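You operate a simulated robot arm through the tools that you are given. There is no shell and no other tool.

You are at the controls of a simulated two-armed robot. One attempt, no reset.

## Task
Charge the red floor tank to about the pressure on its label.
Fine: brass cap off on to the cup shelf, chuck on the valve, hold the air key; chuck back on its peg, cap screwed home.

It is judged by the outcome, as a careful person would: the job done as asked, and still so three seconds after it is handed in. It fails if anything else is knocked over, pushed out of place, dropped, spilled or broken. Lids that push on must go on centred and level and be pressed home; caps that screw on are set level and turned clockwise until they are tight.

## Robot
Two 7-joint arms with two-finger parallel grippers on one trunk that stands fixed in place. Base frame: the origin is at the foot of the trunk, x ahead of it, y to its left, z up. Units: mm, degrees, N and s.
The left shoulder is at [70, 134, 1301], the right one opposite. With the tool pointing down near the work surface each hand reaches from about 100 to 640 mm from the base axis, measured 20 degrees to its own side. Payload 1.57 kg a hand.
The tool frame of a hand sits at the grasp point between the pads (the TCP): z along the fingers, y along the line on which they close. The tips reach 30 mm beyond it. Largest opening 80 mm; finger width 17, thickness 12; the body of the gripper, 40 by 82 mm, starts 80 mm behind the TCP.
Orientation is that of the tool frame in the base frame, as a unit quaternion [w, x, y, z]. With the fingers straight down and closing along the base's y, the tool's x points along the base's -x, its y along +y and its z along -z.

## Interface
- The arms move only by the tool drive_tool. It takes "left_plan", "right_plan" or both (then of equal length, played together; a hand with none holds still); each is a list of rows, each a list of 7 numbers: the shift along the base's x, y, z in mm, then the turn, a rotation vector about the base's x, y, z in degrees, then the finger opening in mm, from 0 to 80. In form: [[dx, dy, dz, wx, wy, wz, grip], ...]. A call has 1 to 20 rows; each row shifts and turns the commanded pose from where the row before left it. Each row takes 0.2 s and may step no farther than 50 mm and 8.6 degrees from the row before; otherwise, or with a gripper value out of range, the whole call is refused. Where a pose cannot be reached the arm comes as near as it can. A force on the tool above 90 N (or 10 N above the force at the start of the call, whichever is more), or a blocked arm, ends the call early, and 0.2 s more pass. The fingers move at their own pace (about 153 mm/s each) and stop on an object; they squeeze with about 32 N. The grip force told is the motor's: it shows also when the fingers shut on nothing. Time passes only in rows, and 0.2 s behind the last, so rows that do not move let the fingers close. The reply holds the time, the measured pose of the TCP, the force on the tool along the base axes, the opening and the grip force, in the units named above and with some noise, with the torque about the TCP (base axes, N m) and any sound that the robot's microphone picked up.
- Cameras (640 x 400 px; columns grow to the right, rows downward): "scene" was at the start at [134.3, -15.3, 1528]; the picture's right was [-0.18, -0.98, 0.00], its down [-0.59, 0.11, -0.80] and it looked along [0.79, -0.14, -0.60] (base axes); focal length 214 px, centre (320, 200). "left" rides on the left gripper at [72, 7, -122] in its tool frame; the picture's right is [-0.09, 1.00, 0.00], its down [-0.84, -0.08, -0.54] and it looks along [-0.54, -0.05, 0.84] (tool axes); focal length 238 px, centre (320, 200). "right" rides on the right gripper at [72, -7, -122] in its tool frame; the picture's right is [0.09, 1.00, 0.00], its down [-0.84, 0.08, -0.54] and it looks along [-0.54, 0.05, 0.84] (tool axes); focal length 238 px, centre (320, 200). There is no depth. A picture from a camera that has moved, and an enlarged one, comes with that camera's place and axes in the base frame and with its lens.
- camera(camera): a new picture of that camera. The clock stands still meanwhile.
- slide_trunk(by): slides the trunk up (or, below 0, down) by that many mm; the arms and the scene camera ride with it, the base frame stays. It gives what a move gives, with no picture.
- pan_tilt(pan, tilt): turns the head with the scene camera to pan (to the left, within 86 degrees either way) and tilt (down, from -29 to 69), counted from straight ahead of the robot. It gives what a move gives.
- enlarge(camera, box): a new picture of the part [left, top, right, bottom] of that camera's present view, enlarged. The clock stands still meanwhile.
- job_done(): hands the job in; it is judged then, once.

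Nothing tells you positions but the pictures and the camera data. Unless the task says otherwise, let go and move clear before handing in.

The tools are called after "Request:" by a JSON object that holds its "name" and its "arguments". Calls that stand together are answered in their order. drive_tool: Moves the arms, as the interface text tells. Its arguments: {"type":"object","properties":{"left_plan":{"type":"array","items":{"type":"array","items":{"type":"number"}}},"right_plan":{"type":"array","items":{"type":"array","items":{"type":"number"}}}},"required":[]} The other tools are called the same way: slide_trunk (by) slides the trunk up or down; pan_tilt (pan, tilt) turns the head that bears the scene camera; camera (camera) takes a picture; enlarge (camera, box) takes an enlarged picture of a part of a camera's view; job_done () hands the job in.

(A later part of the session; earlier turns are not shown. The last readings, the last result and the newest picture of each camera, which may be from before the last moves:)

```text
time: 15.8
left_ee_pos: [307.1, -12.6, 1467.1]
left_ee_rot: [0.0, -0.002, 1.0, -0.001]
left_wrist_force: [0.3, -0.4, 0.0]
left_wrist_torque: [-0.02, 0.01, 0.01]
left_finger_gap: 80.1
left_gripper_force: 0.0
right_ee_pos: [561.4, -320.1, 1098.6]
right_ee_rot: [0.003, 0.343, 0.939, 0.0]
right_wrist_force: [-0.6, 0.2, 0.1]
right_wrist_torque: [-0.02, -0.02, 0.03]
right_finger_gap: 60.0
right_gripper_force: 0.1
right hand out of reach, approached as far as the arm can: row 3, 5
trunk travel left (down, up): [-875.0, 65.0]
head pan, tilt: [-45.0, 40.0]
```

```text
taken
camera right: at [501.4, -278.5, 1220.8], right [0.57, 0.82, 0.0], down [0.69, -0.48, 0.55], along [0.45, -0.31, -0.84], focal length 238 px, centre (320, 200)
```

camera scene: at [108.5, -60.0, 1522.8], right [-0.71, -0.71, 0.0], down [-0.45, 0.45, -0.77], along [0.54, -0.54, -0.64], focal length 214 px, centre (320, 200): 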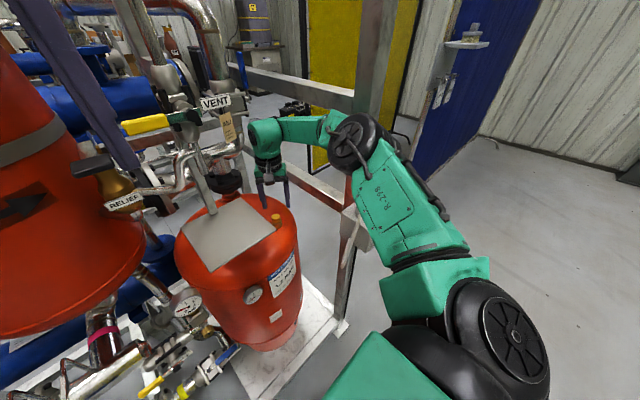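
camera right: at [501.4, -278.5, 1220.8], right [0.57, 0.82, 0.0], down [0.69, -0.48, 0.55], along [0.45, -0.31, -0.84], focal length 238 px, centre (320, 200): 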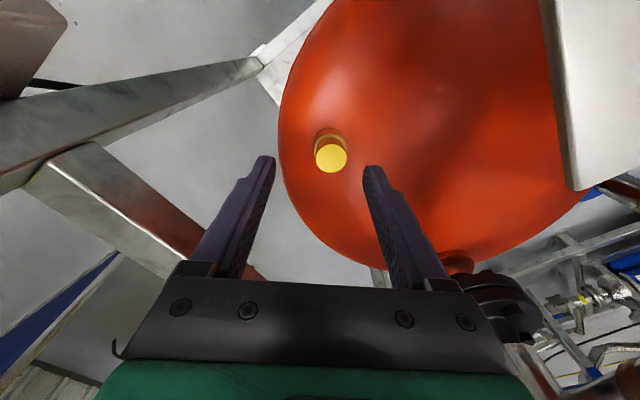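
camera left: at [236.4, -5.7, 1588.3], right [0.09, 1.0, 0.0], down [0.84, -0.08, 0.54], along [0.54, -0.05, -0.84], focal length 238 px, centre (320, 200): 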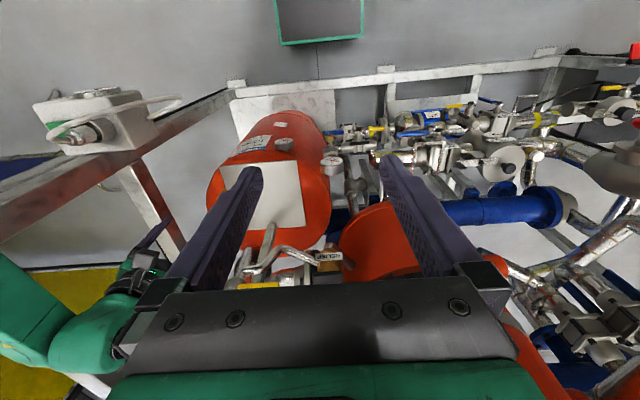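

I'm still about 17 mm short. I'll try a more clockwise yaw, which helped before, then push forward.

Request:
{"name": "drive_tool", "arguments": {"right_plan": [[0, 0, 10, 0, 0, -8, 60], [0, 0, 0, 0, 0, -8, 60], [8, 0, 0, 0, 0, 0, 60], [9, 0, 0, 0, 0, 0, 60], [0, 0, 0, 0, 0, 0, 60]]}}

```text
time: 17.0
left_ee_pos: [307.7, -12.8, 1466.0]
left_ee_rot: [0.0, -0.001, 1.0, -0.001]
left_wrist_force: [-0.4, 0.8, 0.1]
left_wrist_torque: [-0.01, 0.01, -0.01]
left_finger_gap: 79.9
left_gripper_force: 0.1
right_ee_pos: [564.4, -319.2, 1110.5]
right_ee_rot: [0.002, 0.47, 0.883, 0.0]
right_wrist_force: [0.2, 0.3, -0.3]
right_wrist_torque: [-0.02, -0.03, 0.0]
right_finger_gap: 59.8
right_gripper_force: 0.1
right hand out of reach, approached as far as the arm can: row 3, 4
trunk travel left (down, up): [-875.0, 65.0]
head pan, tilt: [-45.0, 40.0]
```

This is a true reach limit and is tied to shoulder height. I'll raise the hand, check where the elbow sits relative to the box, then lower the trunk.

Request:
{"name": "drive_tool", "arguments": {"right_plan": [[0, 0, 40, 0, 0, 8, 60], [0, 0, 40, 0, 0, 8, 60], [0, 0, 0, 0, 0, 0, 60]], "left_plan": [[0, 0, 20, 0, 0, -8, 80], [0, 0, 20, 0, 0, -8, 80], [0, 0, 0, 0, 0, -8, 80]]}}

Request:
{"name": "camera", "arguments": {"camera": "left"}}

Request:
{"name": "camera", "arguments": {"camera": "scene"}}

```text
time: 17.8
left_ee_pos: [300.9, -2.2, 1479.2]
left_ee_rot: [0.001, 0.208, 0.978, -0.002]
left_wrist_force: [-0.1, -1.6, -0.4]
left_wrist_torque: [0.01, 0.03, -0.04]
left_finger_gap: 80.0
left_gripper_force: 0.0
left hand out of reach, approached as far as the arm can: row 1, 2
right_ee_pos: [564.3, -317.1, 1191.6]
right_ee_rot: [0.0, 0.341, 0.94, -0.001]
right_wrist_force: [0.4, 0.4, 0.0]
right_wrist_torque: [0.01, 0.01, -0.04]
right_finger_gap: 60.1
right_gripper_force: 0.0
trunk travel left (down, up): [-875.0, 65.0]
head pan, tilt: [-45.0, 40.0]
```

```text
taken
camera left: at [238.9, 32.4, 1601.0], right [0.49, 0.87, 0.0], down [0.73, -0.41, 0.54], along [0.47, -0.27, -0.84], focal length 238 px, centre (320, 200)
```

left: 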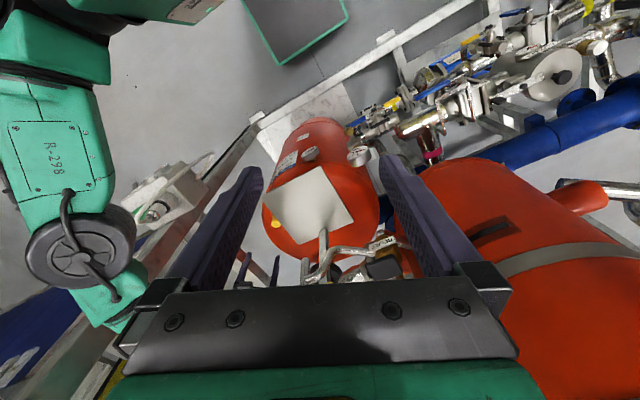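

```text
taken
camera scene: at [110.4, -59.6, 1522.7], right [-0.71, -0.71, 0.0], down [-0.46, 0.45, -0.77], along [0.54, -0.54, -0.64], focal length 214 px, centre (320, 200)
```

scene: 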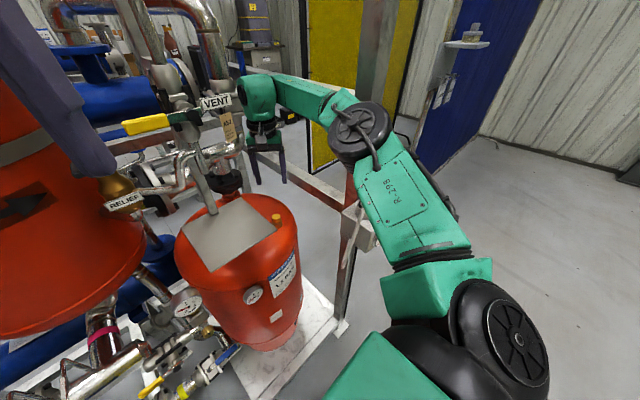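

The elbow is at about (274, -300, 1408), well to the left of the box, so lowering is safe. I'll lower the trunk 110 mm.

Request:
{"name": "slide_trunk", "arguments": {"by": -110}}

Request:
{"name": "drive_tool", "arguments": {"right_plan": [[7, -1, 0, 0, 0, 0, 60], [7, -1, 0, 0, 0, 0, 60], [0, 0, 0, 0, 0, 0, 60]]}}

```text
time: 19.2
left_ee_pos: [297.3, -4.7, 1370.2]
left_ee_rot: [0.001, 0.207, 0.978, -0.001]
left_wrist_force: [-0.5, 0.0, -0.5]
left_wrist_torque: [0.0, 0.03, -0.02]
left_finger_gap: 80.1
left_gripper_force: 0.1
right_ee_pos: [563.3, -318.9, 1081.5]
right_ee_rot: [0.0, 0.343, 0.939, 0.0]
right_wrist_force: [0.3, 0.4, -0.8]
right_wrist_torque: [0.02, 0.02, 0.0]
right_finger_gap: 59.7
right_gripper_force: 0.1
trunk travel left (down, up): [-765.0, 175.0]
head pan, tilt: [-45.0, 40.0]
```

```text
time: 20.0
left_ee_pos: [299.0, -3.4, 1369.9]
left_ee_rot: [0.002, 0.207, 0.978, -0.001]
left_wrist_force: [-0.6, -0.1, 0.5]
left_wrist_torque: [0.02, 0.01, -0.02]
left_finger_gap: 80.1
left_gripper_force: 0.1
right_ee_pos: [565.7, -320.4, 1081.4]
right_ee_rot: [0.002, 0.343, 0.939, 0.0]
right_wrist_force: [-0.9, -0.7, 0.3]
right_wrist_torque: [0.07, 0.03, 0.0]
right_finger_gap: 60.0
right_gripper_force: 0.0
right hand out of reach, approached as far as the arm can: row 1, 2
trunk travel left (down, up): [-765.0, 175.0]
head pan, tilt: [-45.0, 40.0]
```

The reach peaks around here at 10 mm short. I'll test whether yaw affects it, turning back toward 0 and pushing outward.

Request:
{"name": "drive_tool", "arguments": {"right_plan": [[0, 0, 0, 0, 0, 8, 60], [0, 0, 0, 0, 0, 8, 60], [0, 0, 0, 0, 0, 8, 60], [0, 0, 0, 0, 0, 8, 60], [0, 0, 0, 0, 0, 8, 60], [8, 0, -5, 0, 0, 0, 60], [8, 0, -5, 0, 0, 0, 60], [0, 0, 0, 0, 0, 0, 60]]}}

Request:
{"name": "camera", "arguments": {"camera": "scene"}}

Request:
{"name": "camera", "arguments": {"camera": "left"}}

Request:
{"name": "camera", "arguments": {"camera": "right"}}

```text
time: 21.8
left_ee_pos: [299.2, -4.5, 1370.9]
left_ee_rot: [0.003, 0.206, 0.978, -0.002]
left_wrist_force: [-0.2, 0.0, 0.6]
left_wrist_torque: [0.01, 0.01, -0.02]
left_finger_gap: 80.1
left_gripper_force: 0.0
right_ee_pos: [533.9, -287.8, 1065.9]
right_ee_rot: [0.002, 0.001, 1.0, 0.0]
right_wrist_force: [-0.4, 0.1, -1.0]
right_wrist_torque: [0.03, -0.02, 0.0]
right_finger_gap: 59.7
right_gripper_force: 0.0
right hand out of reach, approached as far as the arm can: row 4, 5, 6, 7
trunk travel left (down, up): [-765.0, 175.0]
head pan, tilt: [-45.0, 40.0]
```

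```text
taken
camera scene: at [107.9, -60.1, 1412.9], right [-0.71, -0.71, 0.0], down [-0.45, 0.45, -0.77], along [0.54, -0.54, -0.64], focal length 214 px, centre (320, 200)
```

scene: 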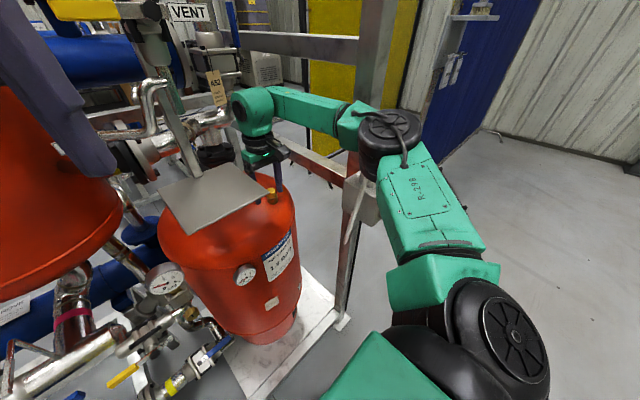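

```text
taken
camera left: at [236.1, 31.6, 1491.5], right [0.49, 0.87, 0.0], down [0.73, -0.41, 0.55], along [0.48, -0.27, -0.84], focal length 238 px, centre (320, 200)
```

left: 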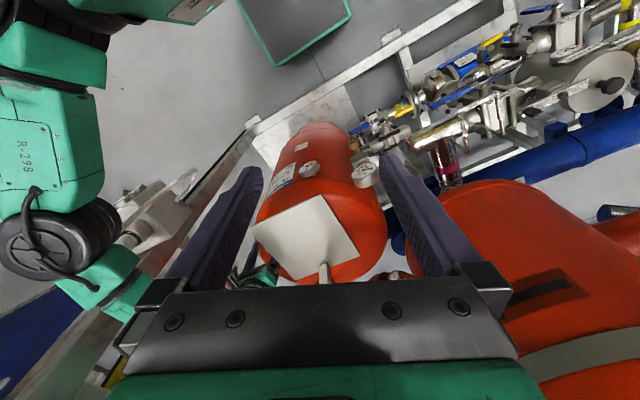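

```text
taken
camera right: at [461.3, -293.7, 1187.6], right [-0.09, 1.0, 0.0], down [0.83, 0.08, 0.55], along [0.54, 0.05, -0.84], focal length 238 px, centre (320, 200)
```

right: 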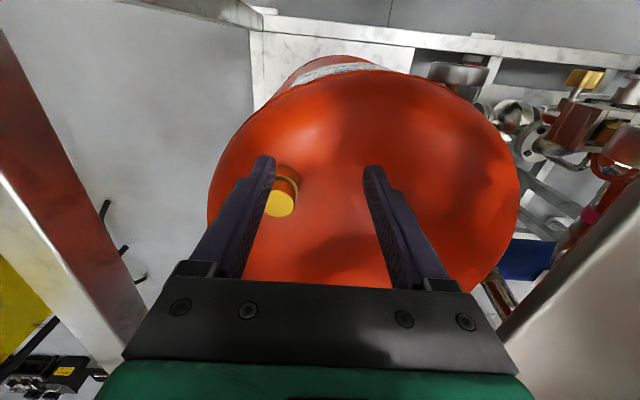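

Positive yaw is clearly worse, so a joint limit lies that way. I'll go back up and test strongly clockwise yaws instead.

Request:
{"name": "drive_tool", "arguments": {"right_plan": [[0, -10, 20, 0, 0, -8, 60], [0, -10, 20, 0, 0, -8, 60], [0, -10, 20, 0, 0, -8, 60], [0, 0, 0, 0, 0, -8, 60], [0, 0, 0, 0, 0, -8, 60], [0, 0, 0, 0, 0, -8, 60], [0, 0, 0, 0, 0, -8, 60], [0, 0, 0, 0, 0, -8, 60], [0, 0, 0, 0, 0, -8, 60], [0, 0, 0, 0, 0, 0, 60]]}}

Request:
{"name": "drive_tool", "arguments": {"right_plan": [[15, 0, 0, 0, 0, 0, 60], [15, 0, 0, 0, 0, 0, 60], [15, 0, 0, 0, 0, 0, 60], [0, 0, 0, 0, 0, 0, 60]]}}

Request:
{"name": "camera", "arguments": {"camera": "scene"}}

Request:
{"name": "camera", "arguments": {"camera": "right"}}

```text
time: 24.0
left_ee_pos: [299.4, -3.5, 1370.4]
left_ee_rot: [0.002, 0.208, 0.978, -0.001]
left_wrist_force: [-0.1, 0.5, -0.2]
left_wrist_torque: [0.0, -0.01, 0.01]
left_finger_gap: 79.9
left_gripper_force: 0.1
right_ee_pos: [535.2, -315.8, 1125.1]
right_ee_rot: [0.001, 0.589, 0.808, -0.001]
right_wrist_force: [-0.5, 0.1, 0.3]
right_wrist_torque: [0.03, -0.01, 0.02]
right_finger_gap: 60.1
right_gripper_force: 0.1
trunk travel left (down, up): [-765.0, 175.0]
head pan, tilt: [-45.0, 40.0]
```

```text
time: 25.0
left_ee_pos: [299.4, -4.6, 1371.4]
left_ee_rot: [0.001, 0.206, 0.978, -0.001]
left_wrist_force: [-0.6, 0.5, -0.4]
left_wrist_torque: [0.0, 0.02, 0.01]
left_finger_gap: 80.0
left_gripper_force: 0.1
right_ee_pos: [558.7, -317.5, 1122.9]
right_ee_rot: [0.001, 0.588, 0.809, -0.001]
right_wrist_force: [0.5, 0.3, -0.6]
right_wrist_torque: [0.02, -0.02, 0.02]
right_finger_gap: 59.9
right_gripper_force: 0.0
right hand out of reach, approached as far as the arm can: row 2, 3
trunk travel left (down, up): [-765.0, 175.0]
head pan, tilt: [-45.0, 40.0]
```

```text
taken
camera scene: at [108.8, -59.8, 1412.8], right [-0.71, -0.71, 0.0], down [-0.45, 0.45, -0.77], along [0.54, -0.54, -0.64], focal length 214 px, centre (320, 200)
```

scene: 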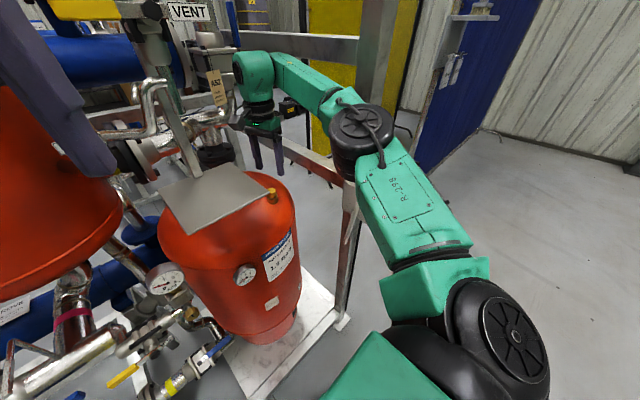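

```text
taken
camera right: at [530.1, -250.8, 1244.9], right [0.92, 0.39, 0.0], down [0.33, -0.77, 0.54], along [0.21, -0.5, -0.84], focal length 238 px, centre (320, 200)
```

right: 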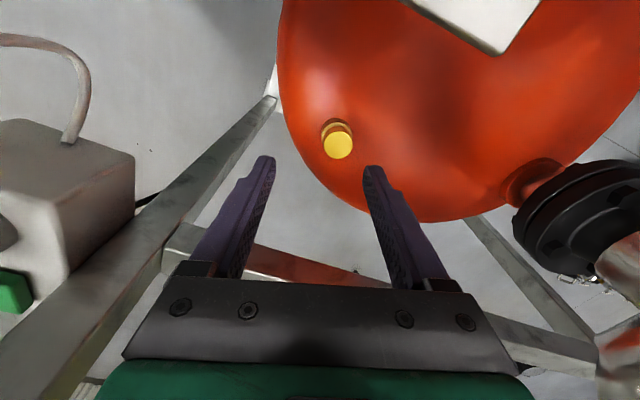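

The workspace is a sphere reaching 531 mm from the shoulder, and the cap is at 541, so I need a small outward tilt of about 6°. Yaws near −70 would put the wrist camera close to the shelf, so I'll test turning the hand right round to about −200, raised, so the camera sits outboard.

Request:
{"name": "drive_tool", "arguments": {"right_plan": [[-8, 0, 25, 0, 0, -8, 60], [0, 0, 10, 0, 0, -8, 60], [0, 0, 0, 0, 0, -8, 60], [0, 0, 0, 0, 0, -8, 60], [0, 0, 0, 0, 0, -8, 60], [0, 0, 0, 0, 0, -8, 60], [0, 0, 0, 0, 0, -8, 60], [0, 0, 0, 0, 0, -8, 60], [0, 0, 0, 0, 0, -8, 60], [0, 0, 0, 0, 0, -8, 60], [0, 0, 0, 0, 0, -8, 60], [0, 0, 0, 0, 0, -8, 60], [0, 0, 0, 0, 0, -8, 60], [0, 0, 0, 0, 0, -8, 60], [0, 0, 0, 0, 0, -8, 60], [0, 0, 0, 0, 0, -8, 60], [0, 0, 0, 0, 0, 0, 60]]}}

Request:
{"name": "camera", "arguments": {"camera": "scene"}}

Request:
{"name": "camera", "arguments": {"camera": "right"}}

```text
time: 28.6
left_ee_pos: [299.7, -4.9, 1370.3]
left_ee_rot: [0.001, 0.207, 0.978, -0.002]
left_wrist_force: [0.2, 0.1, 0.5]
left_wrist_torque: [0.0, 0.0, 0.01]
left_finger_gap: 79.8
left_gripper_force: 0.0
right_ee_pos: [549.4, -316.2, 1157.3]
right_ee_rot: [0.0, 0.985, -0.175, -0.001]
right_wrist_force: [0.8, -0.1, 0.0]
right_wrist_torque: [-0.01, -0.02, -0.03]
right_finger_gap: 60.1
right_gripper_force: 0.1
trunk travel left (down, up): [-765.0, 175.0]
head pan, tilt: [-45.0, 40.0]
```

```text
taken
camera scene: at [108.6, -59.9, 1412.8], right [-0.71, -0.71, 0.0], down [-0.45, 0.45, -0.77], along [0.54, -0.54, -0.64], focal length 214 px, centre (320, 200)
```

scene: 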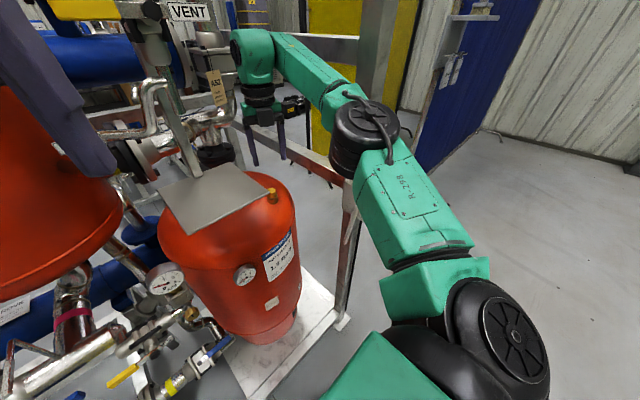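

```text
taken
camera right: at [618.6, -335.3, 1278.8], right [-0.26, -0.97, 0.0], down [-0.81, 0.22, 0.54], along [-0.52, 0.14, -0.84], focal length 238 px, centre (320, 200)
```

right: 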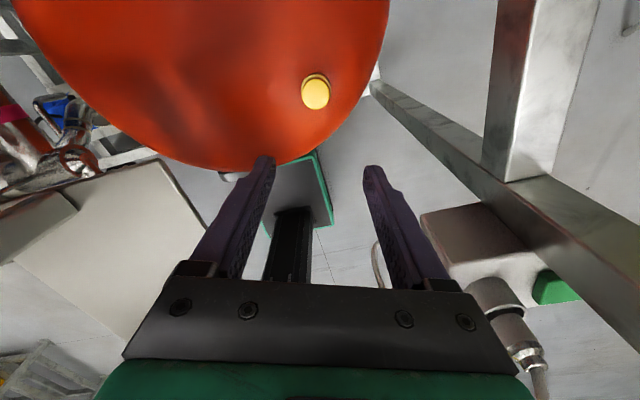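

The hand turns freely to −200. I'll go on to about −232 for a long unscrewing stroke, tilt 6° outward, and come down above the cap.

Request:
{"name": "drive_tool", "arguments": {"right_plan": [[0, 0, 0, 0, 0, -8, 60], [0, 0, 0, 0, 0, -8, 60], [0, 0, 0, 0, 0, -8, 60], [0, 0, 0, 0, 0, -8, 60], [0, 0, 0, -2.05, -5.64, 0, 60], [9, -1, -29, 0, 0, 0, 60], [9, -1, -29, 0, 0, 0, 60], [9, -0.8, -29, 0, 0, 0, 60], [0, 0, 0, 0, 0, 0, 60]]}}

Request:
{"name": "camera", "arguments": {"camera": "right"}}

Request:
{"name": "enlarge", "arguments": {"camera": "scene", "box": [190, 120, 350, 220]}}

```text
time: 30.6
left_ee_pos: [299.1, -4.4, 1370.7]
left_ee_rot: [0.002, 0.207, 0.978, -0.001]
left_wrist_force: [0.1, 0.0, -0.1]
left_wrist_torque: [-0.01, 0.01, -0.01]
left_finger_gap: 79.9
left_gripper_force: 0.0
right_ee_pos: [579.1, -317.5, 1072.9]
right_ee_rot: [-0.006, 0.897, -0.438, 0.052]
right_wrist_force: [0.6, 0.5, -0.5]
right_wrist_torque: [-0.02, 0.0, 0.0]
right_finger_gap: 60.2
right_gripper_force: 0.0
trunk travel left (down, up): [-765.0, 175.0]
head pan, tilt: [-45.0, 40.0]
```

```text
taken
camera right: at [616.8, -366.2, 1200.9], right [-0.73, -0.69, -0.05], down [-0.62, 0.63, 0.46], along [-0.29, 0.37, -0.89], focal length 238 px, centre (320, 200)
```

right: 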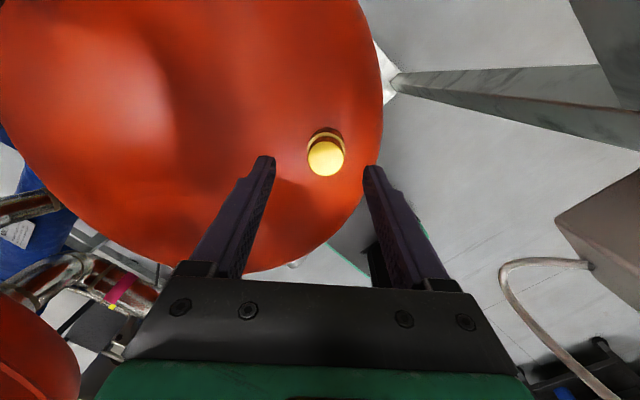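

```text
4.00 times, centred on (270, 170) of scene
camera zoom: at [108.2, -60.0, 1412.9], right [-0.71, -0.71, 0.0], down [-0.45, 0.45, -0.77], along [0.54, -0.54, -0.64], focal length 858 px, centre (520, 320)
```

zoom: 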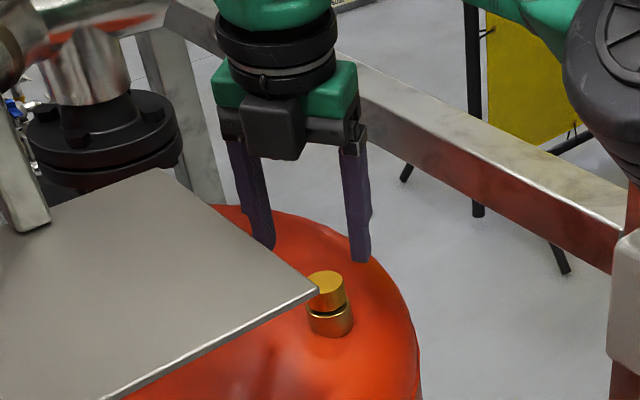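

I'm lined up over the cap with the measured axis within a few millimetres. I'll correct and descend so the tips sit just above the collar.

Request:
{"name": "drive_tool", "arguments": {"right_plan": [[-1.3, -0.9, -14, 0, 0, 0, 60], [-1.3, -0.9, -14, 0, 0, 0, 60], [0, 0, -12, 0, 0, 0, 60], [0, 0, 0, 0, 0, 0, 60]]}}

Request:
{"name": "camera", "arguments": {"camera": "right"}}

Request:
{"name": "enlarge", "arguments": {"camera": "scene", "box": [230, 160, 310, 210]}}

Request:
{"name": "enlarge", "arguments": {"camera": "right", "box": [256, 140, 416, 240]}}

```text
time: 31.6
left_ee_pos: [300.9, -3.3, 1370.3]
left_ee_rot: [0.001, 0.207, 0.978, -0.001]
left_wrist_force: [0.6, -0.4, 0.1]
left_wrist_torque: [0.03, -0.02, -0.02]
left_finger_gap: 80.1
left_gripper_force: 0.0
right_ee_pos: [576.1, -321.1, 1031.0]
right_ee_rot: [-0.007, 0.897, -0.439, 0.051]
right_wrist_force: [0.4, 0.7, 0.3]
right_wrist_torque: [0.02, 0.0, 0.0]
right_finger_gap: 60.2
right_gripper_force: 0.0
trunk travel left (down, up): [-765.0, 175.0]
head pan, tilt: [-45.0, 40.0]
```

```text
taken
camera right: at [613.2, -369.5, 1159.0], right [-0.73, -0.69, -0.05], down [-0.62, 0.63, 0.46], along [-0.29, 0.37, -0.89], focal length 238 px, centre (320, 200)
```

right: 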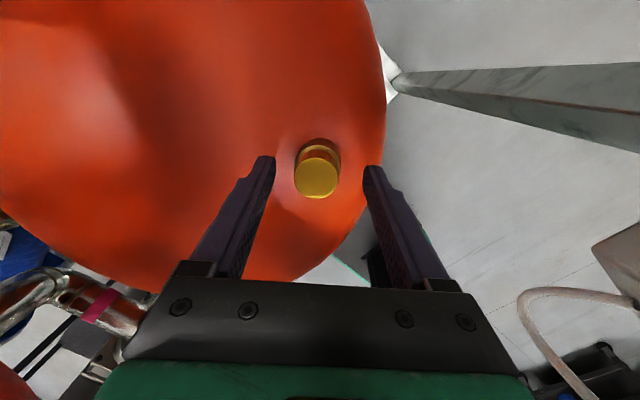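

```text
8.00 times, centred on (270, 185) of scene
camera zoom: at [108.6, -59.9, 1412.8], right [-0.71, -0.71, 0.0], down [-0.45, 0.45, -0.77], along [0.54, -0.54, -0.64], focal length 1716 px, centre (720, 320)
```

zoom: 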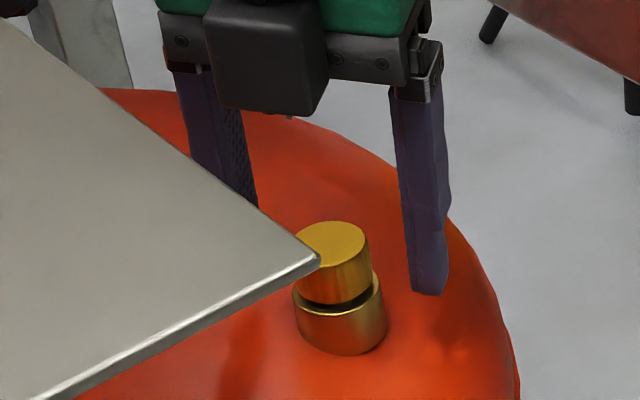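

```text
4.00 times, centred on (336, 190) of right
camera zoom: at [613.2, -369.5, 1159.0], right [-0.73, -0.69, -0.05], down [-0.62, 0.63, 0.46], along [-0.29, 0.37, -0.89], focal length 953 px, centre (256, 240)
```

zoom: 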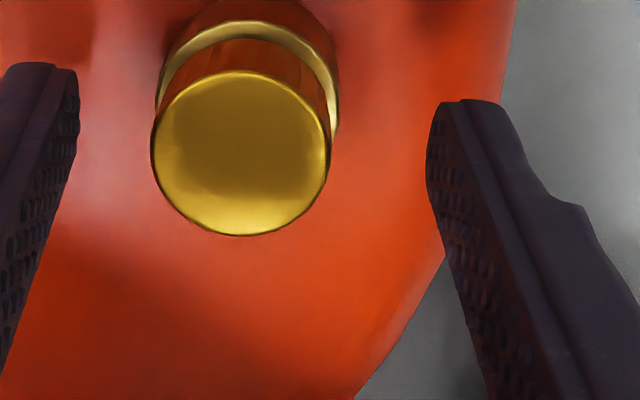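

The cap lies between the pads, about 3 mm off centre laterally. I'll correct that and close on it.

Request:
{"name": "drive_tool", "arguments": {"right_plan": [[2, 2, 0, 0, 0, 0, 50], [0, 0, 0, 0, 0, 0, 34], [0, 0, 0, 0, 0, 0, 20], [0, 0, 0, 0, 0, 0, 20]]}}

Request:
{"name": "enlarge", "arguments": {"camera": "right", "box": [256, 120, 416, 220]}}

Request:
{"name": "enlarge", "arguments": {"camera": "scene", "box": [230, 160, 310, 210]}}

```text
time: 32.6
left_ee_pos: [300.2, -4.0, 1370.7]
left_ee_rot: [0.001, 0.207, 0.978, -0.002]
left_wrist_force: [-0.6, 1.0, -0.6]
left_wrist_torque: [0.01, 0.01, -0.01]
left_finger_gap: 80.0
left_gripper_force: 0.0
right_ee_pos: [578.0, -318.9, 1029.0]
right_ee_rot: [-0.005, 0.897, -0.438, 0.05]
right_wrist_force: [0.4, -0.4, 0.5]
right_wrist_torque: [-0.27, 0.29, 0.0]
right_finger_gap: 27.7
right_gripper_force: 31.8
trunk travel left (down, up): [-765.0, 175.0]
head pan, tilt: [-45.0, 40.0]
```

```text
4.00 times, centred on (336, 170) of right
camera zoom: at [615.2, -368.1, 1158.5], right [-0.73, -0.69, -0.05], down [-0.62, 0.63, 0.46], along [-0.29, 0.37, -0.89], focal length 953 px, centre (256, 320)
```

zoom: 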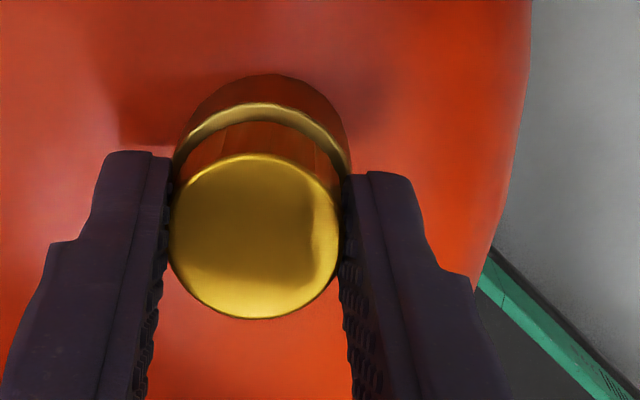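

```text
8.00 times, centred on (270, 185) of scene
camera zoom: at [108.7, -60.1, 1412.8], right [-0.71, -0.71, 0.0], down [-0.45, 0.45, -0.77], along [0.54, -0.54, -0.64], focal length 1716 px, centre (720, 320)
```

zoom: 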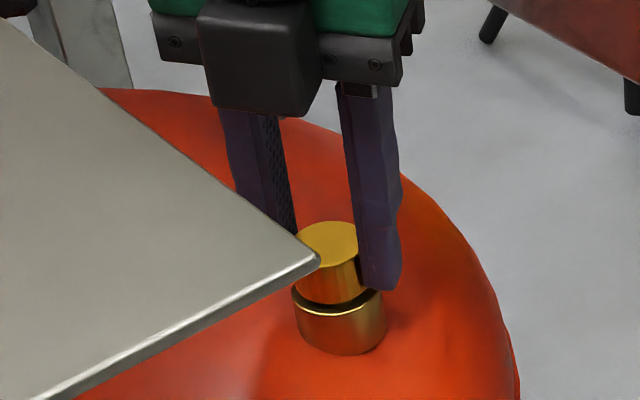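

The cap is gripped (27.7 mm gap, 32 N). Now I'll turn it counter-clockwise and watch force and torque.

Request:
{"name": "drive_tool", "arguments": {"right_plan": [[0, 0, 0, -0.786, 0.286, 7.956, 20], [0, 0, 0, -0.786, 0.286, 7.956, 20], [0, 0, 0.2, -0.786, 0.286, 7.956, 20], [0, 0, 0.2, -0.786, 0.286, 7.956, 20], [0, 0, 0.2, -0.786, 0.286, 7.956, 20], [0, 0, 0, 0, 0, 0, 20]]}}

Request:
{"name": "enlarge", "arguments": {"camera": "right", "box": [256, 120, 416, 220]}}

```text
time: 34.0
left_ee_pos: [300.2, -4.2, 1371.1]
left_ee_rot: [0.001, 0.208, 0.978, -0.001]
left_wrist_force: [0.3, -0.3, 0.2]
left_wrist_torque: [0.03, 0.0, -0.02]
left_finger_gap: 79.8
left_gripper_force: 0.0
right_ee_pos: [578.9, -319.5, 1030.1]
right_ee_rot: [0.013, 0.993, -0.103, 0.05]
right_wrist_force: [2.8, 0.4, 1.2]
right_wrist_torque: [0.34, -0.19, -0.01]
right_finger_gap: 27.6
right_gripper_force: 31.6
trunk travel left (down, up): [-765.0, 175.0]
head pan, tilt: [-45.0, 40.0]
```

```text
4.00 times, centred on (336, 170) of right
camera zoom: at [637.6, -323.4, 1159.1], right [-0.12, -0.99, 0.02], down [-0.88, 0.12, 0.46], along [-0.46, 0.03, -0.89], focal length 953 px, centre (256, 320)
```

zoom: 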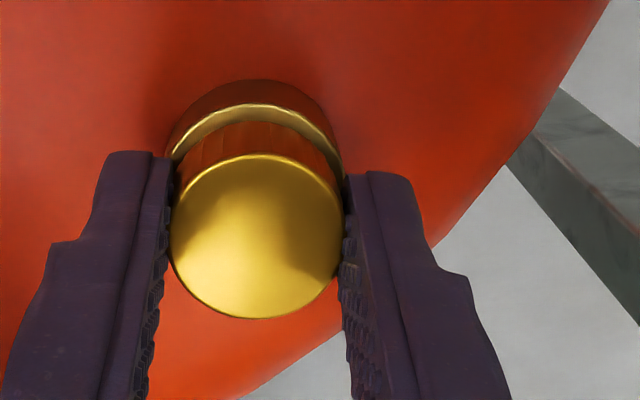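

Torque is light, so the cap seems to turn with the grip. I'll continue the stroke, then regrip.

Request:
{"name": "drive_tool", "arguments": {"right_plan": [[0, 0, 0.3, -0.786, 0.286, 7.956, 20], [0, 0, 0.3, -0.786, 0.286, 7.956, 20], [0, 0, 0.3, -0.786, 0.286, 7.956, 20], [0, 0, 0.3, -0.786, 0.286, 7.956, 20], [0, 0, 0, 0, 0, 0, 20]]}}

Request:
{"name": "enlarge", "arguments": {"camera": "right", "box": [256, 120, 416, 220]}}

Request:
{"name": "enlarge", "arguments": {"camera": "scene", "box": [230, 160, 310, 210]}}

```text
time: 35.2
left_ee_pos: [300.5, -3.3, 1370.5]
left_ee_rot: [0.001, 0.207, 0.978, -0.002]
left_wrist_force: [0.1, -0.1, 0.1]
left_wrist_torque: [0.01, -0.02, 0.0]
left_finger_gap: 80.2
left_gripper_force: 0.0
right_ee_pos: [578.5, -319.0, 1031.7]
right_ee_rot: [0.027, 0.984, 0.173, 0.043]
right_wrist_force: [2.2, 1.3, -0.9]
right_wrist_torque: [0.62, -0.32, -0.01]
right_finger_gap: 27.9
right_gripper_force: 32.0
trunk travel left (down, up): [-765.0, 175.0]
head pan, tilt: [-45.0, 40.0]
```

```text
4.00 times, centred on (336, 170) of right
camera zoom: at [631.4, -283.6, 1158.0], right [0.42, -0.9, 0.07], down [-0.81, -0.34, 0.48], along [-0.41, -0.26, -0.87], focal length 953 px, centre (256, 320)
```

zoom: 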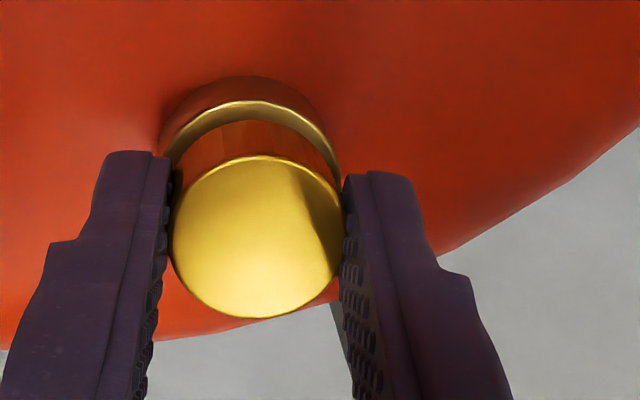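

```text
8.00 times, centred on (270, 185) of scene
camera zoom: at [109.4, -59.7, 1412.8], right [-0.71, -0.71, 0.0], down [-0.46, 0.45, -0.77], along [0.54, -0.54, -0.64], focal length 1716 px, centre (720, 320)
```

zoom: 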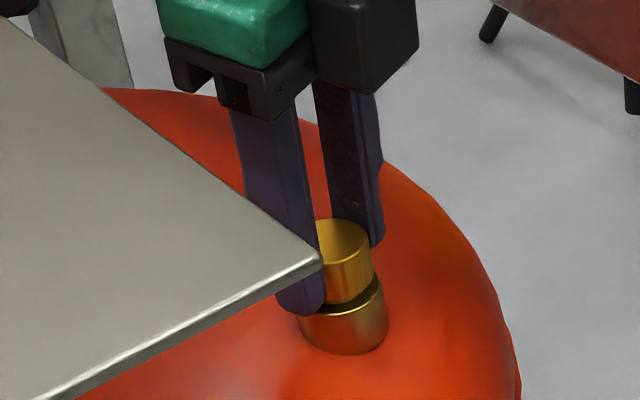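

The cap is still seated and appears to be rising slightly. I'll open a little, rotate back, and take another stroke.

Request:
{"name": "drive_tool", "arguments": {"right_plan": [[0, 0, 0, 0, 0, 0, 46], [0, 0, 0, 0.786, -0.286, -7.956, 46], [0, 0, 0, 0.786, -0.286, -7.956, 46], [0, 0, 0, 0.786, -0.286, -7.956, 46], [0, 0, 0, 0.786, -0.286, -7.956, 46], [0, 0, 0, 0.786, -0.286, -7.956, 46], [0, 0, 0, 0.786, -0.286, -7.956, 46], [0, 0, 0, 0.786, -0.286, -7.956, 46], [0, 0, 0, 0.786, -0.286, -7.956, 46], [0, 0, 0, 0.786, -0.286, -7.956, 46], [0, 0, 0, 0, 0, 0, 46]]}}

Request:
{"name": "enlarge", "arguments": {"camera": "scene", "box": [230, 160, 310, 210]}}

Request:
{"name": "enlarge", "arguments": {"camera": "right", "box": [256, 120, 416, 220]}}

```text
time: 37.6
left_ee_pos: [299.1, -3.8, 1370.6]
left_ee_rot: [0.001, 0.207, 0.978, -0.002]
left_wrist_force: [-0.6, 0.4, 1.3]
left_wrist_torque: [0.0, -0.01, -0.01]
left_finger_gap: 80.3
left_gripper_force: 0.1
right_ee_pos: [577.2, -319.8, 1031.7]
right_ee_rot: [-0.006, 0.897, -0.439, 0.052]
right_wrist_force: [-0.1, 0.3, 0.1]
right_wrist_torque: [0.02, 0.04, -0.01]
right_finger_gap: 46.2
right_gripper_force: 0.1
trunk travel left (down, up): [-765.0, 175.0]
head pan, tilt: [-45.0, 40.0]
```

```text
8.00 times, centred on (270, 185) of scene
camera zoom: at [108.6, -59.9, 1412.8], right [-0.71, -0.71, 0.0], down [-0.45, 0.45, -0.77], along [0.54, -0.54, -0.64], focal length 1716 px, centre (720, 320)
```

zoom: 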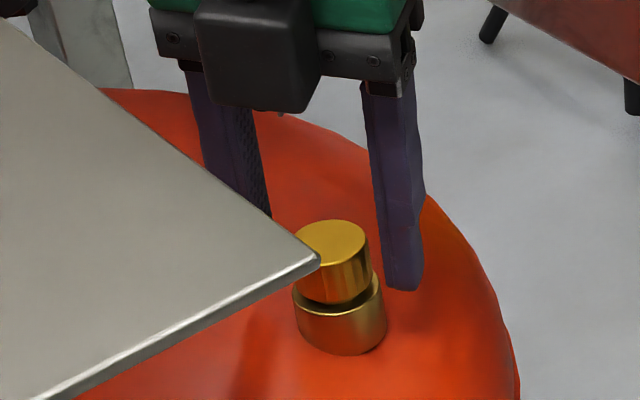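

```text
4.00 times, centred on (336, 170) of right
camera zoom: at [614.8, -367.8, 1160.3], right [-0.73, -0.68, -0.05], down [-0.62, 0.63, 0.46], along [-0.29, 0.37, -0.89], focal length 953 px, centre (256, 320)
```

zoom: 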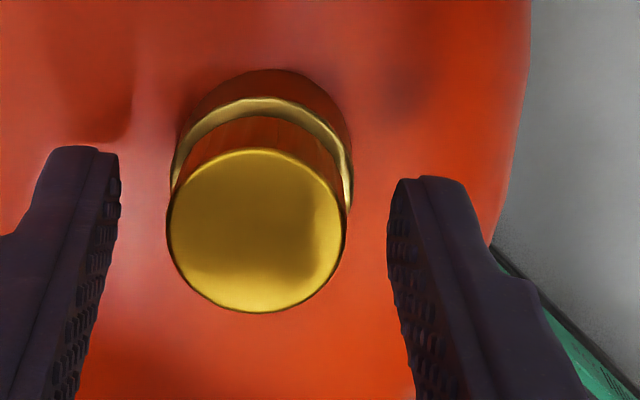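

The cap looks marginally higher. I'll regrip slightly lower and do the second stroke with less lift.

Request:
{"name": "drive_tool", "arguments": {"right_plan": [[1, 1, -1, 0, 0, 0, 34], [0, 0, 0, 0, 0, 0, 20], [0, 0, 0, 0, 0, 0, 20], [0, 0, 0.06, -0.786, 0.286, 7.956, 20], [0, 0, 0.06, -0.786, 0.286, 7.956, 20], [0, 0, 0.06, -0.786, 0.286, 7.956, 20], [0, 0, 0.06, -0.786, 0.286, 7.956, 20], [0, 0, 0.06, -0.786, 0.286, 7.956, 20], [0, 0, 0.06, -0.786, 0.286, 7.956, 20], [0, 0, 0.06, -0.786, 0.286, 7.956, 20], [0, 0, 0.06, -0.786, 0.286, 7.956, 20], [0, 0, 0.06, -0.786, 0.286, 7.956, 20], [0, 0, 0, 0, 0, 0, 20]]}}

Request:
{"name": "drive_tool", "arguments": {"right_plan": [[0, 0, 0, 0, 0, 0, 46], [0, 0, 0, 0.786, -0.286, -7.956, 46], [0, 0, 0, 0.786, -0.286, -7.956, 46], [0, 0, 0, 0.786, -0.286, -7.956, 46], [0, 0, 0, 0.786, -0.286, -7.956, 46], [0, 0, 0, 0.786, -0.286, -7.956, 46], [0, 0, 0, 0.786, -0.286, -7.956, 46], [0, 0, 0, 0.786, -0.286, -7.956, 46], [0, 0, 0, 0.786, -0.286, -7.956, 46], [0, 0, 0, 0.786, -0.286, -7.956, 46], [0, 0, 0, 0, 0, 0, 46]]}}

Request:
{"name": "enlarge", "arguments": {"camera": "scene", "box": [230, 160, 310, 210]}}

```text
time: 40.4
left_ee_pos: [300.3, -4.0, 1370.5]
left_ee_rot: [0.001, 0.207, 0.978, -0.001]
left_wrist_force: [0.5, -0.2, -0.3]
left_wrist_torque: [-0.01, 0.0, 0.04]
left_finger_gap: 79.9
left_gripper_force: 0.2
right_ee_pos: [579.6, -318.3, 1031.6]
right_ee_rot: [0.027, 0.984, 0.173, 0.044]
right_wrist_force: [0.7, 0.1, -1.1]
right_wrist_torque: [-0.01, 0.01, 0.0]
right_finger_gap: 27.7
right_gripper_force: 32.1
trunk travel left (down, up): [-765.0, 175.0]
head pan, tilt: [-45.0, 40.0]
```

```text
time: 42.8
left_ee_pos: [300.2, -3.9, 1370.6]
left_ee_rot: [0.002, 0.207, 0.978, -0.002]
left_wrist_force: [0.0, 0.3, 0.6]
left_wrist_torque: [0.0, -0.03, 0.04]
left_finger_gap: 80.1
left_gripper_force: 0.0
right_ee_pos: [578.7, -318.5, 1033.4]
right_ee_rot: [-0.006, 0.897, -0.439, 0.051]
right_wrist_force: [0.6, 0.0, 0.1]
right_wrist_torque: [-0.01, 0.01, -0.04]
right_finger_gap: 46.0
right_gripper_force: 0.1
trunk travel left (down, up): [-765.0, 175.0]
head pan, tilt: [-45.0, 40.0]
```

```text
8.00 times, centred on (270, 185) of scene
camera zoom: at [108.6, -59.9, 1412.8], right [-0.71, -0.71, 0.0], down [-0.45, 0.45, -0.77], along [0.54, -0.54, -0.64], focal length 1716 px, centre (720, 320)
```

zoom: 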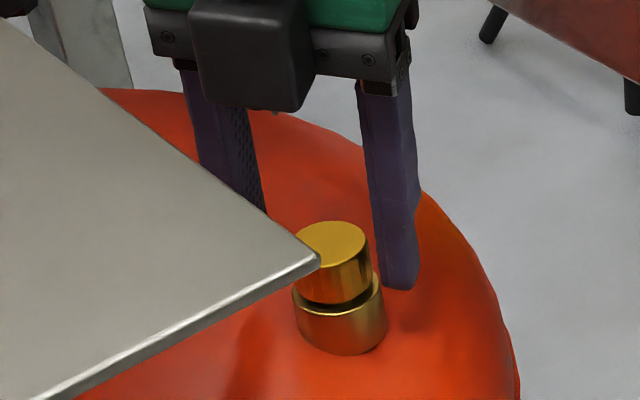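

Torque was zero at the end of that stroke, so the cap may already be free. I'll grip it and lift gently to test.

Request:
{"name": "drive_tool", "arguments": {"right_plan": [[0, 0, -2.5, 0, 0, 0, 34], [0, 0, 0, 0, 0, 0, 20], [0, 0, 0, 0, 0, 0, 20], [0, 0, 0, -0.786, 0.286, 7.956, 20], [0, 0, 0, -0.786, 0.286, 7.956, 20], [0, 0, 0, 0, 0, 0, 20]]}}

Request:
{"name": "drive_tool", "arguments": {"right_plan": [[0, 0, 1, 0, 0, 0, 20], [0, 0, 1, 0, 0, 0, 20], [0, 0, 1, 0, 0, 0, 20], [0, 0, 0, 0, 0, 0, 20]]}}

Request:
{"name": "enlarge", "arguments": {"camera": "scene", "box": [230, 160, 310, 210]}}

Request:
{"name": "enlarge", "arguments": {"camera": "right", "box": [256, 120, 416, 220]}}

```text
time: 44.2
left_ee_pos: [299.6, -4.6, 1370.1]
left_ee_rot: [0.002, 0.207, 0.978, -0.002]
left_wrist_force: [-0.2, 0.0, -0.5]
left_wrist_torque: [0.01, -0.01, -0.01]
left_finger_gap: 79.9
left_gripper_force: 0.1
right_ee_pos: [578.6, -318.3, 1029.0]
right_ee_rot: [0.001, 0.95, -0.308, 0.051]
right_wrist_force: [-2.6, -0.4, -0.3]
right_wrist_torque: [-0.01, 0.04, -0.03]
right_finger_gap: 27.7
right_gripper_force: 32.2
trunk travel left (down, up): [-765.0, 175.0]
head pan, tilt: [-45.0, 40.0]
```

```text
time: 45.2
left_ee_pos: [299.7, -4.5, 1370.5]
left_ee_rot: [0.002, 0.207, 0.978, -0.001]
left_wrist_force: [-0.2, 1.1, -0.1]
left_wrist_torque: [0.02, 0.0, 0.0]
left_finger_gap: 80.0
left_gripper_force: 0.1
right_ee_pos: [579.0, -319.0, 1033.1]
right_ee_rot: [0.001, 0.95, -0.309, 0.051]
right_wrist_force: [-0.5, -1.2, -2.0]
right_wrist_torque: [-0.03, 0.05, -0.01]
right_finger_gap: 27.4
right_gripper_force: 32.6
trunk travel left (down, up): [-765.0, 175.0]
head pan, tilt: [-45.0, 40.0]
```

```text
8.00 times, centred on (270, 185) of scene
camera zoom: at [108.4, -60.4, 1412.8], right [-0.71, -0.71, 0.0], down [-0.45, 0.46, -0.77], along [0.54, -0.54, -0.64], focal length 1716 px, centre (720, 320)
```

zoom: 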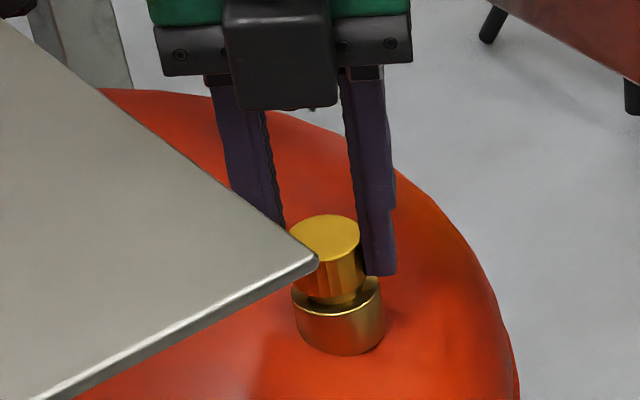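

```text
4.00 times, centred on (336, 170) of right
camera zoom: at [628.0, -351.5, 1161.4], right [-0.51, -0.86, -0.02], down [-0.77, 0.45, 0.45], along [-0.38, 0.25, -0.89], focal length 953 px, centre (256, 320)
```

zoom: 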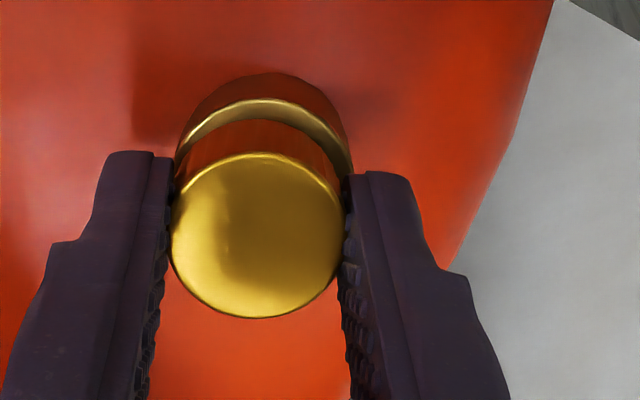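

The cap is off: it lifted 4 mm with no resistance and the stem shows beneath it. I'll raise it straight up and carry it over the front-right part of the shelf, staying away from the yellow handle at about (439, -92, 1427).

Request:
{"name": "drive_tool", "arguments": {"right_plan": [[0, 0, 10, 0, 0, 0, 20], [0, 0, 30, 0, 0, 0, 20], [0, 0, 45, 0, 0, 0, 20], [0, 0, 45, 0, 0, 0, 20], [0, 0, 45, 0, 0, 0, 20], [-20, 0, 10, 0, 0, 0, 20], [0, 0, 0, 0, 0, 0, 20]]}}

Request:
{"name": "camera", "arguments": {"camera": "right"}}

Request:
{"name": "camera", "arguments": {"camera": "scene"}}

Request:
{"name": "camera", "arguments": {"camera": "left"}}

```text
time: 46.8
left_ee_pos: [300.0, -3.4, 1370.5]
left_ee_rot: [0.001, 0.207, 0.978, -0.001]
left_wrist_force: [0.4, 0.7, 0.6]
left_wrist_torque: [0.0, -0.01, -0.02]
left_finger_gap: 79.8
left_gripper_force: 0.1
right_ee_pos: [539.5, -319.5, 1190.1]
right_ee_rot: [0.002, 0.949, -0.311, 0.051]
right_wrist_force: [0.0, 0.2, 0.4]
right_wrist_torque: [-0.03, 0.0, 0.0]
right_finger_gap: 27.6
right_gripper_force: 31.3
right hand out of reach, approached as far as the arm can: row 4, 5
trunk travel left (down, up): [-765.0, 175.0]
head pan, tilt: [-45.0, 40.0]
```

```text
taken
camera right: at [589.7, -353.9, 1319.0], right [-0.51, -0.86, -0.02], down [-0.77, 0.45, 0.45], along [-0.38, 0.25, -0.89], focal length 238 px, centre (320, 200)
```

right: 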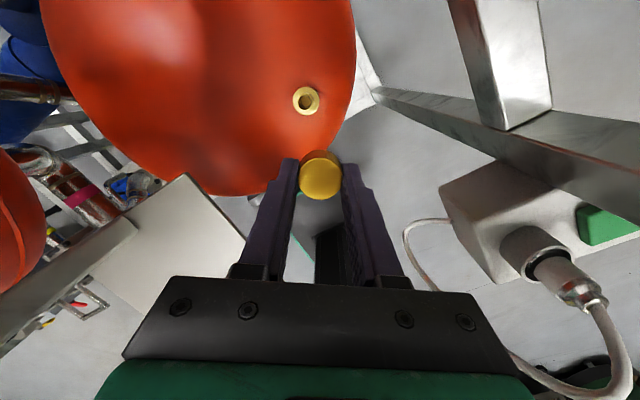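

```text
taken
camera scene: at [108.7, -59.7, 1412.8], right [-0.71, -0.71, 0.0], down [-0.45, 0.45, -0.77], along [0.54, -0.54, -0.64], focal length 214 px, centre (320, 200)
```

scene: 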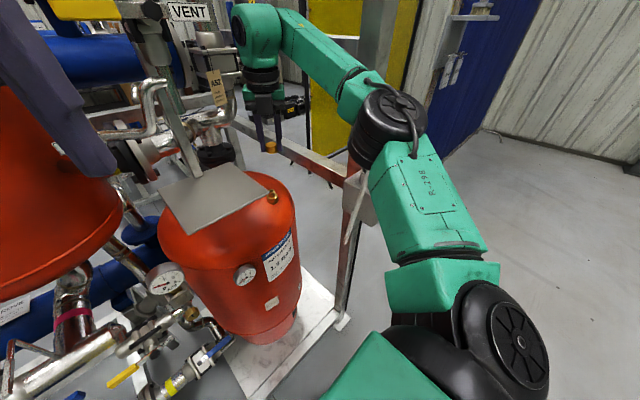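

```text
taken
camera left: at [236.9, 32.1, 1491.3], right [0.49, 0.87, 0.0], down [0.73, -0.41, 0.55], along [0.48, -0.27, -0.84], focal length 238 px, centre (320, 200)
```

left: 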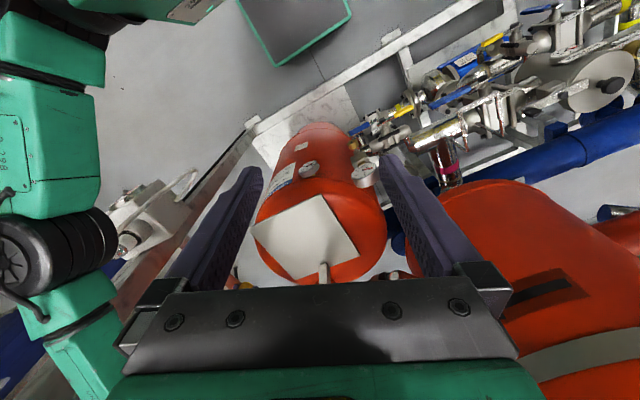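

The cap is held securely and the open valve stem is visible below. I'll carry it on over the shelf.

Request:
{"name": "drive_tool", "arguments": {"right_plan": [[-25, 10, 20, 0, 0, 0, 20], [-20, 30, 10, 0, 0, 0, 20], [-15, 35, 0, 0, 0, 0, 20], [-10, 35, 0, 0, 0, 0, 20], [-7.5, 11.5, 0, 0, 0, 0, 20], [0, 0, 0, 0, 0, 0, 20]]}}

Request:
{"name": "camera", "arguments": {"camera": "scene"}}

Request:
{"name": "camera", "arguments": {"camera": "right"}}

Request:
{"name": "camera", "arguments": {"camera": "left"}}

```text
time: 48.2
left_ee_pos: [302.3, -10.2, 1369.6]
left_ee_rot: [0.0, 0.208, 0.978, 0.0]
left_wrist_force: [-0.7, -1.2, 0.6]
left_wrist_torque: [0.01, 0.01, -0.01]
left_finger_gap: 80.2
left_gripper_force: 0.1
right_ee_pos: [465.8, -206.4, 1216.6]
right_ee_rot: [0.0, 0.949, -0.311, 0.048]
right_wrist_force: [-0.9, 0.4, 0.4]
right_wrist_torque: [0.01, 0.0, -0.02]
right_finger_gap: 27.5
right_gripper_force: 32.5
trunk travel left (down, up): [-765.0, 175.0]
head pan, tilt: [-45.0, 40.0]
```

```text
taken
camera scene: at [112.1, -65.6, 1412.2], right [-0.71, -0.71, 0.0], down [-0.46, 0.46, -0.76], along [0.54, -0.54, -0.65], focal length 214 px, centre (320, 200)
```

scene: 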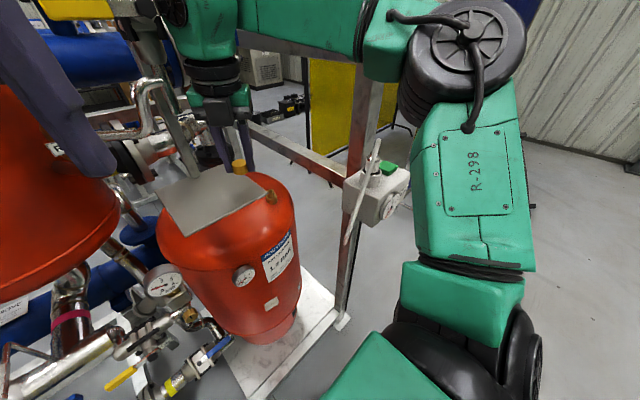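

```text
taken
camera right: at [515.9, -239.6, 1345.7], right [-0.51, -0.86, -0.02], down [-0.77, 0.45, 0.46], along [-0.38, 0.25, -0.89], focal length 238 px, centre (320, 200)
```

right: 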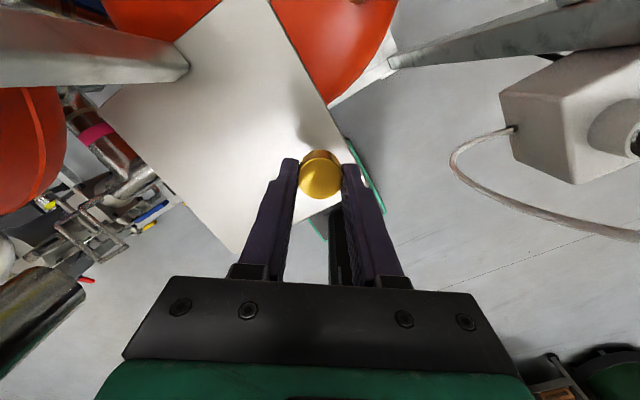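

```text
taken
camera left: at [240.6, 25.8, 1490.8], right [0.49, 0.87, 0.0], down [0.73, -0.41, 0.54], along [0.47, -0.26, -0.84], focal length 238 px, centre (320, 200)
```

left: 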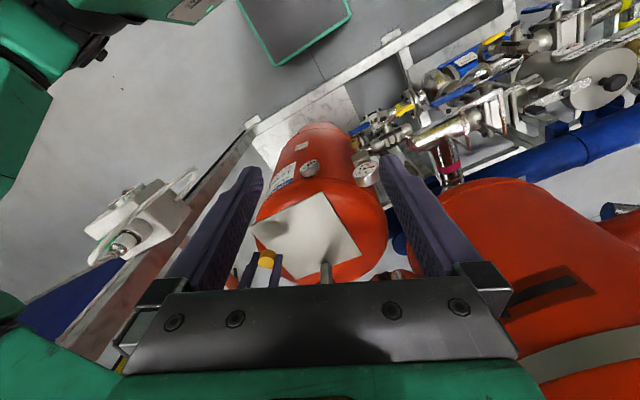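

The trunk reading shifted by a few mm, which suggests the wrist is pressing on the VENT valve and sign above the shelf at about (478, -196, 1424). I'll back off the way I came and check.

Request:
{"name": "drive_tool", "arguments": {"right_plan": [[7.5, -11.5, 0, 0, 0, 0, 20], [10, -35, 0, 0, 0, 0, 20], [12, -35, -10, 0, 0, 0, 20], [0, 0, 0, 0, 0, 0, 20]]}}

Request:
{"name": "camera", "arguments": {"camera": "scene"}}

Request:
{"name": "enlarge", "arguments": {"camera": "scene", "box": [50, 0, 290, 150]}}

```text
time: 49.2
left_ee_pos: [298.8, -2.7, 1372.2]
left_ee_rot: [0.002, 0.207, 0.978, -0.002]
left_wrist_force: [0.6, -0.4, 1.3]
left_wrist_torque: [-0.03, -0.01, -0.03]
left_finger_gap: 79.9
left_gripper_force: 0.1
right_ee_pos: [491.0, -279.9, 1209.6]
right_ee_rot: [0.002, 0.95, -0.308, 0.052]
right_wrist_force: [0.6, 0.1, -0.8]
right_wrist_torque: [-0.02, -0.02, 0.0]
right_finger_gap: 27.3
right_gripper_force: 32.2
trunk travel left (down, up): [-765.0, 175.0]
head pan, tilt: [-45.0, 40.0]
```

```text
taken
camera scene: at [108.0, -57.9, 1413.0], right [-0.71, -0.71, 0.0], down [-0.45, 0.45, -0.77], along [0.54, -0.54, -0.64], focal length 214 px, centre (320, 200)
```

scene: 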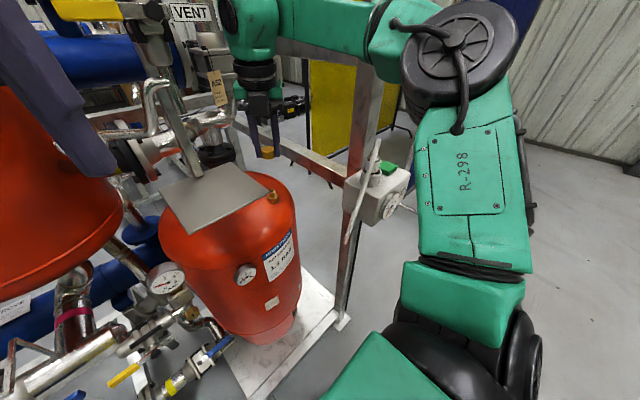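

```text
2.67 times, centred on (170, 75) of scene
camera zoom: at [108.0, -57.9, 1413.0], right [-0.71, -0.71, 0.0], down [-0.45, 0.45, -0.77], along [0.54, -0.54, -0.64], focal length 572 px, centre (720, 533)
```

zoom: 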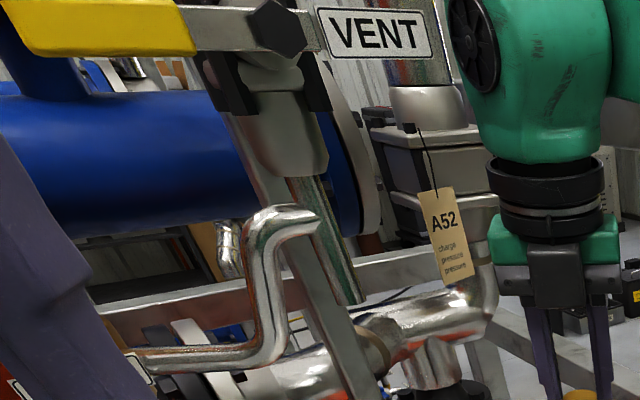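

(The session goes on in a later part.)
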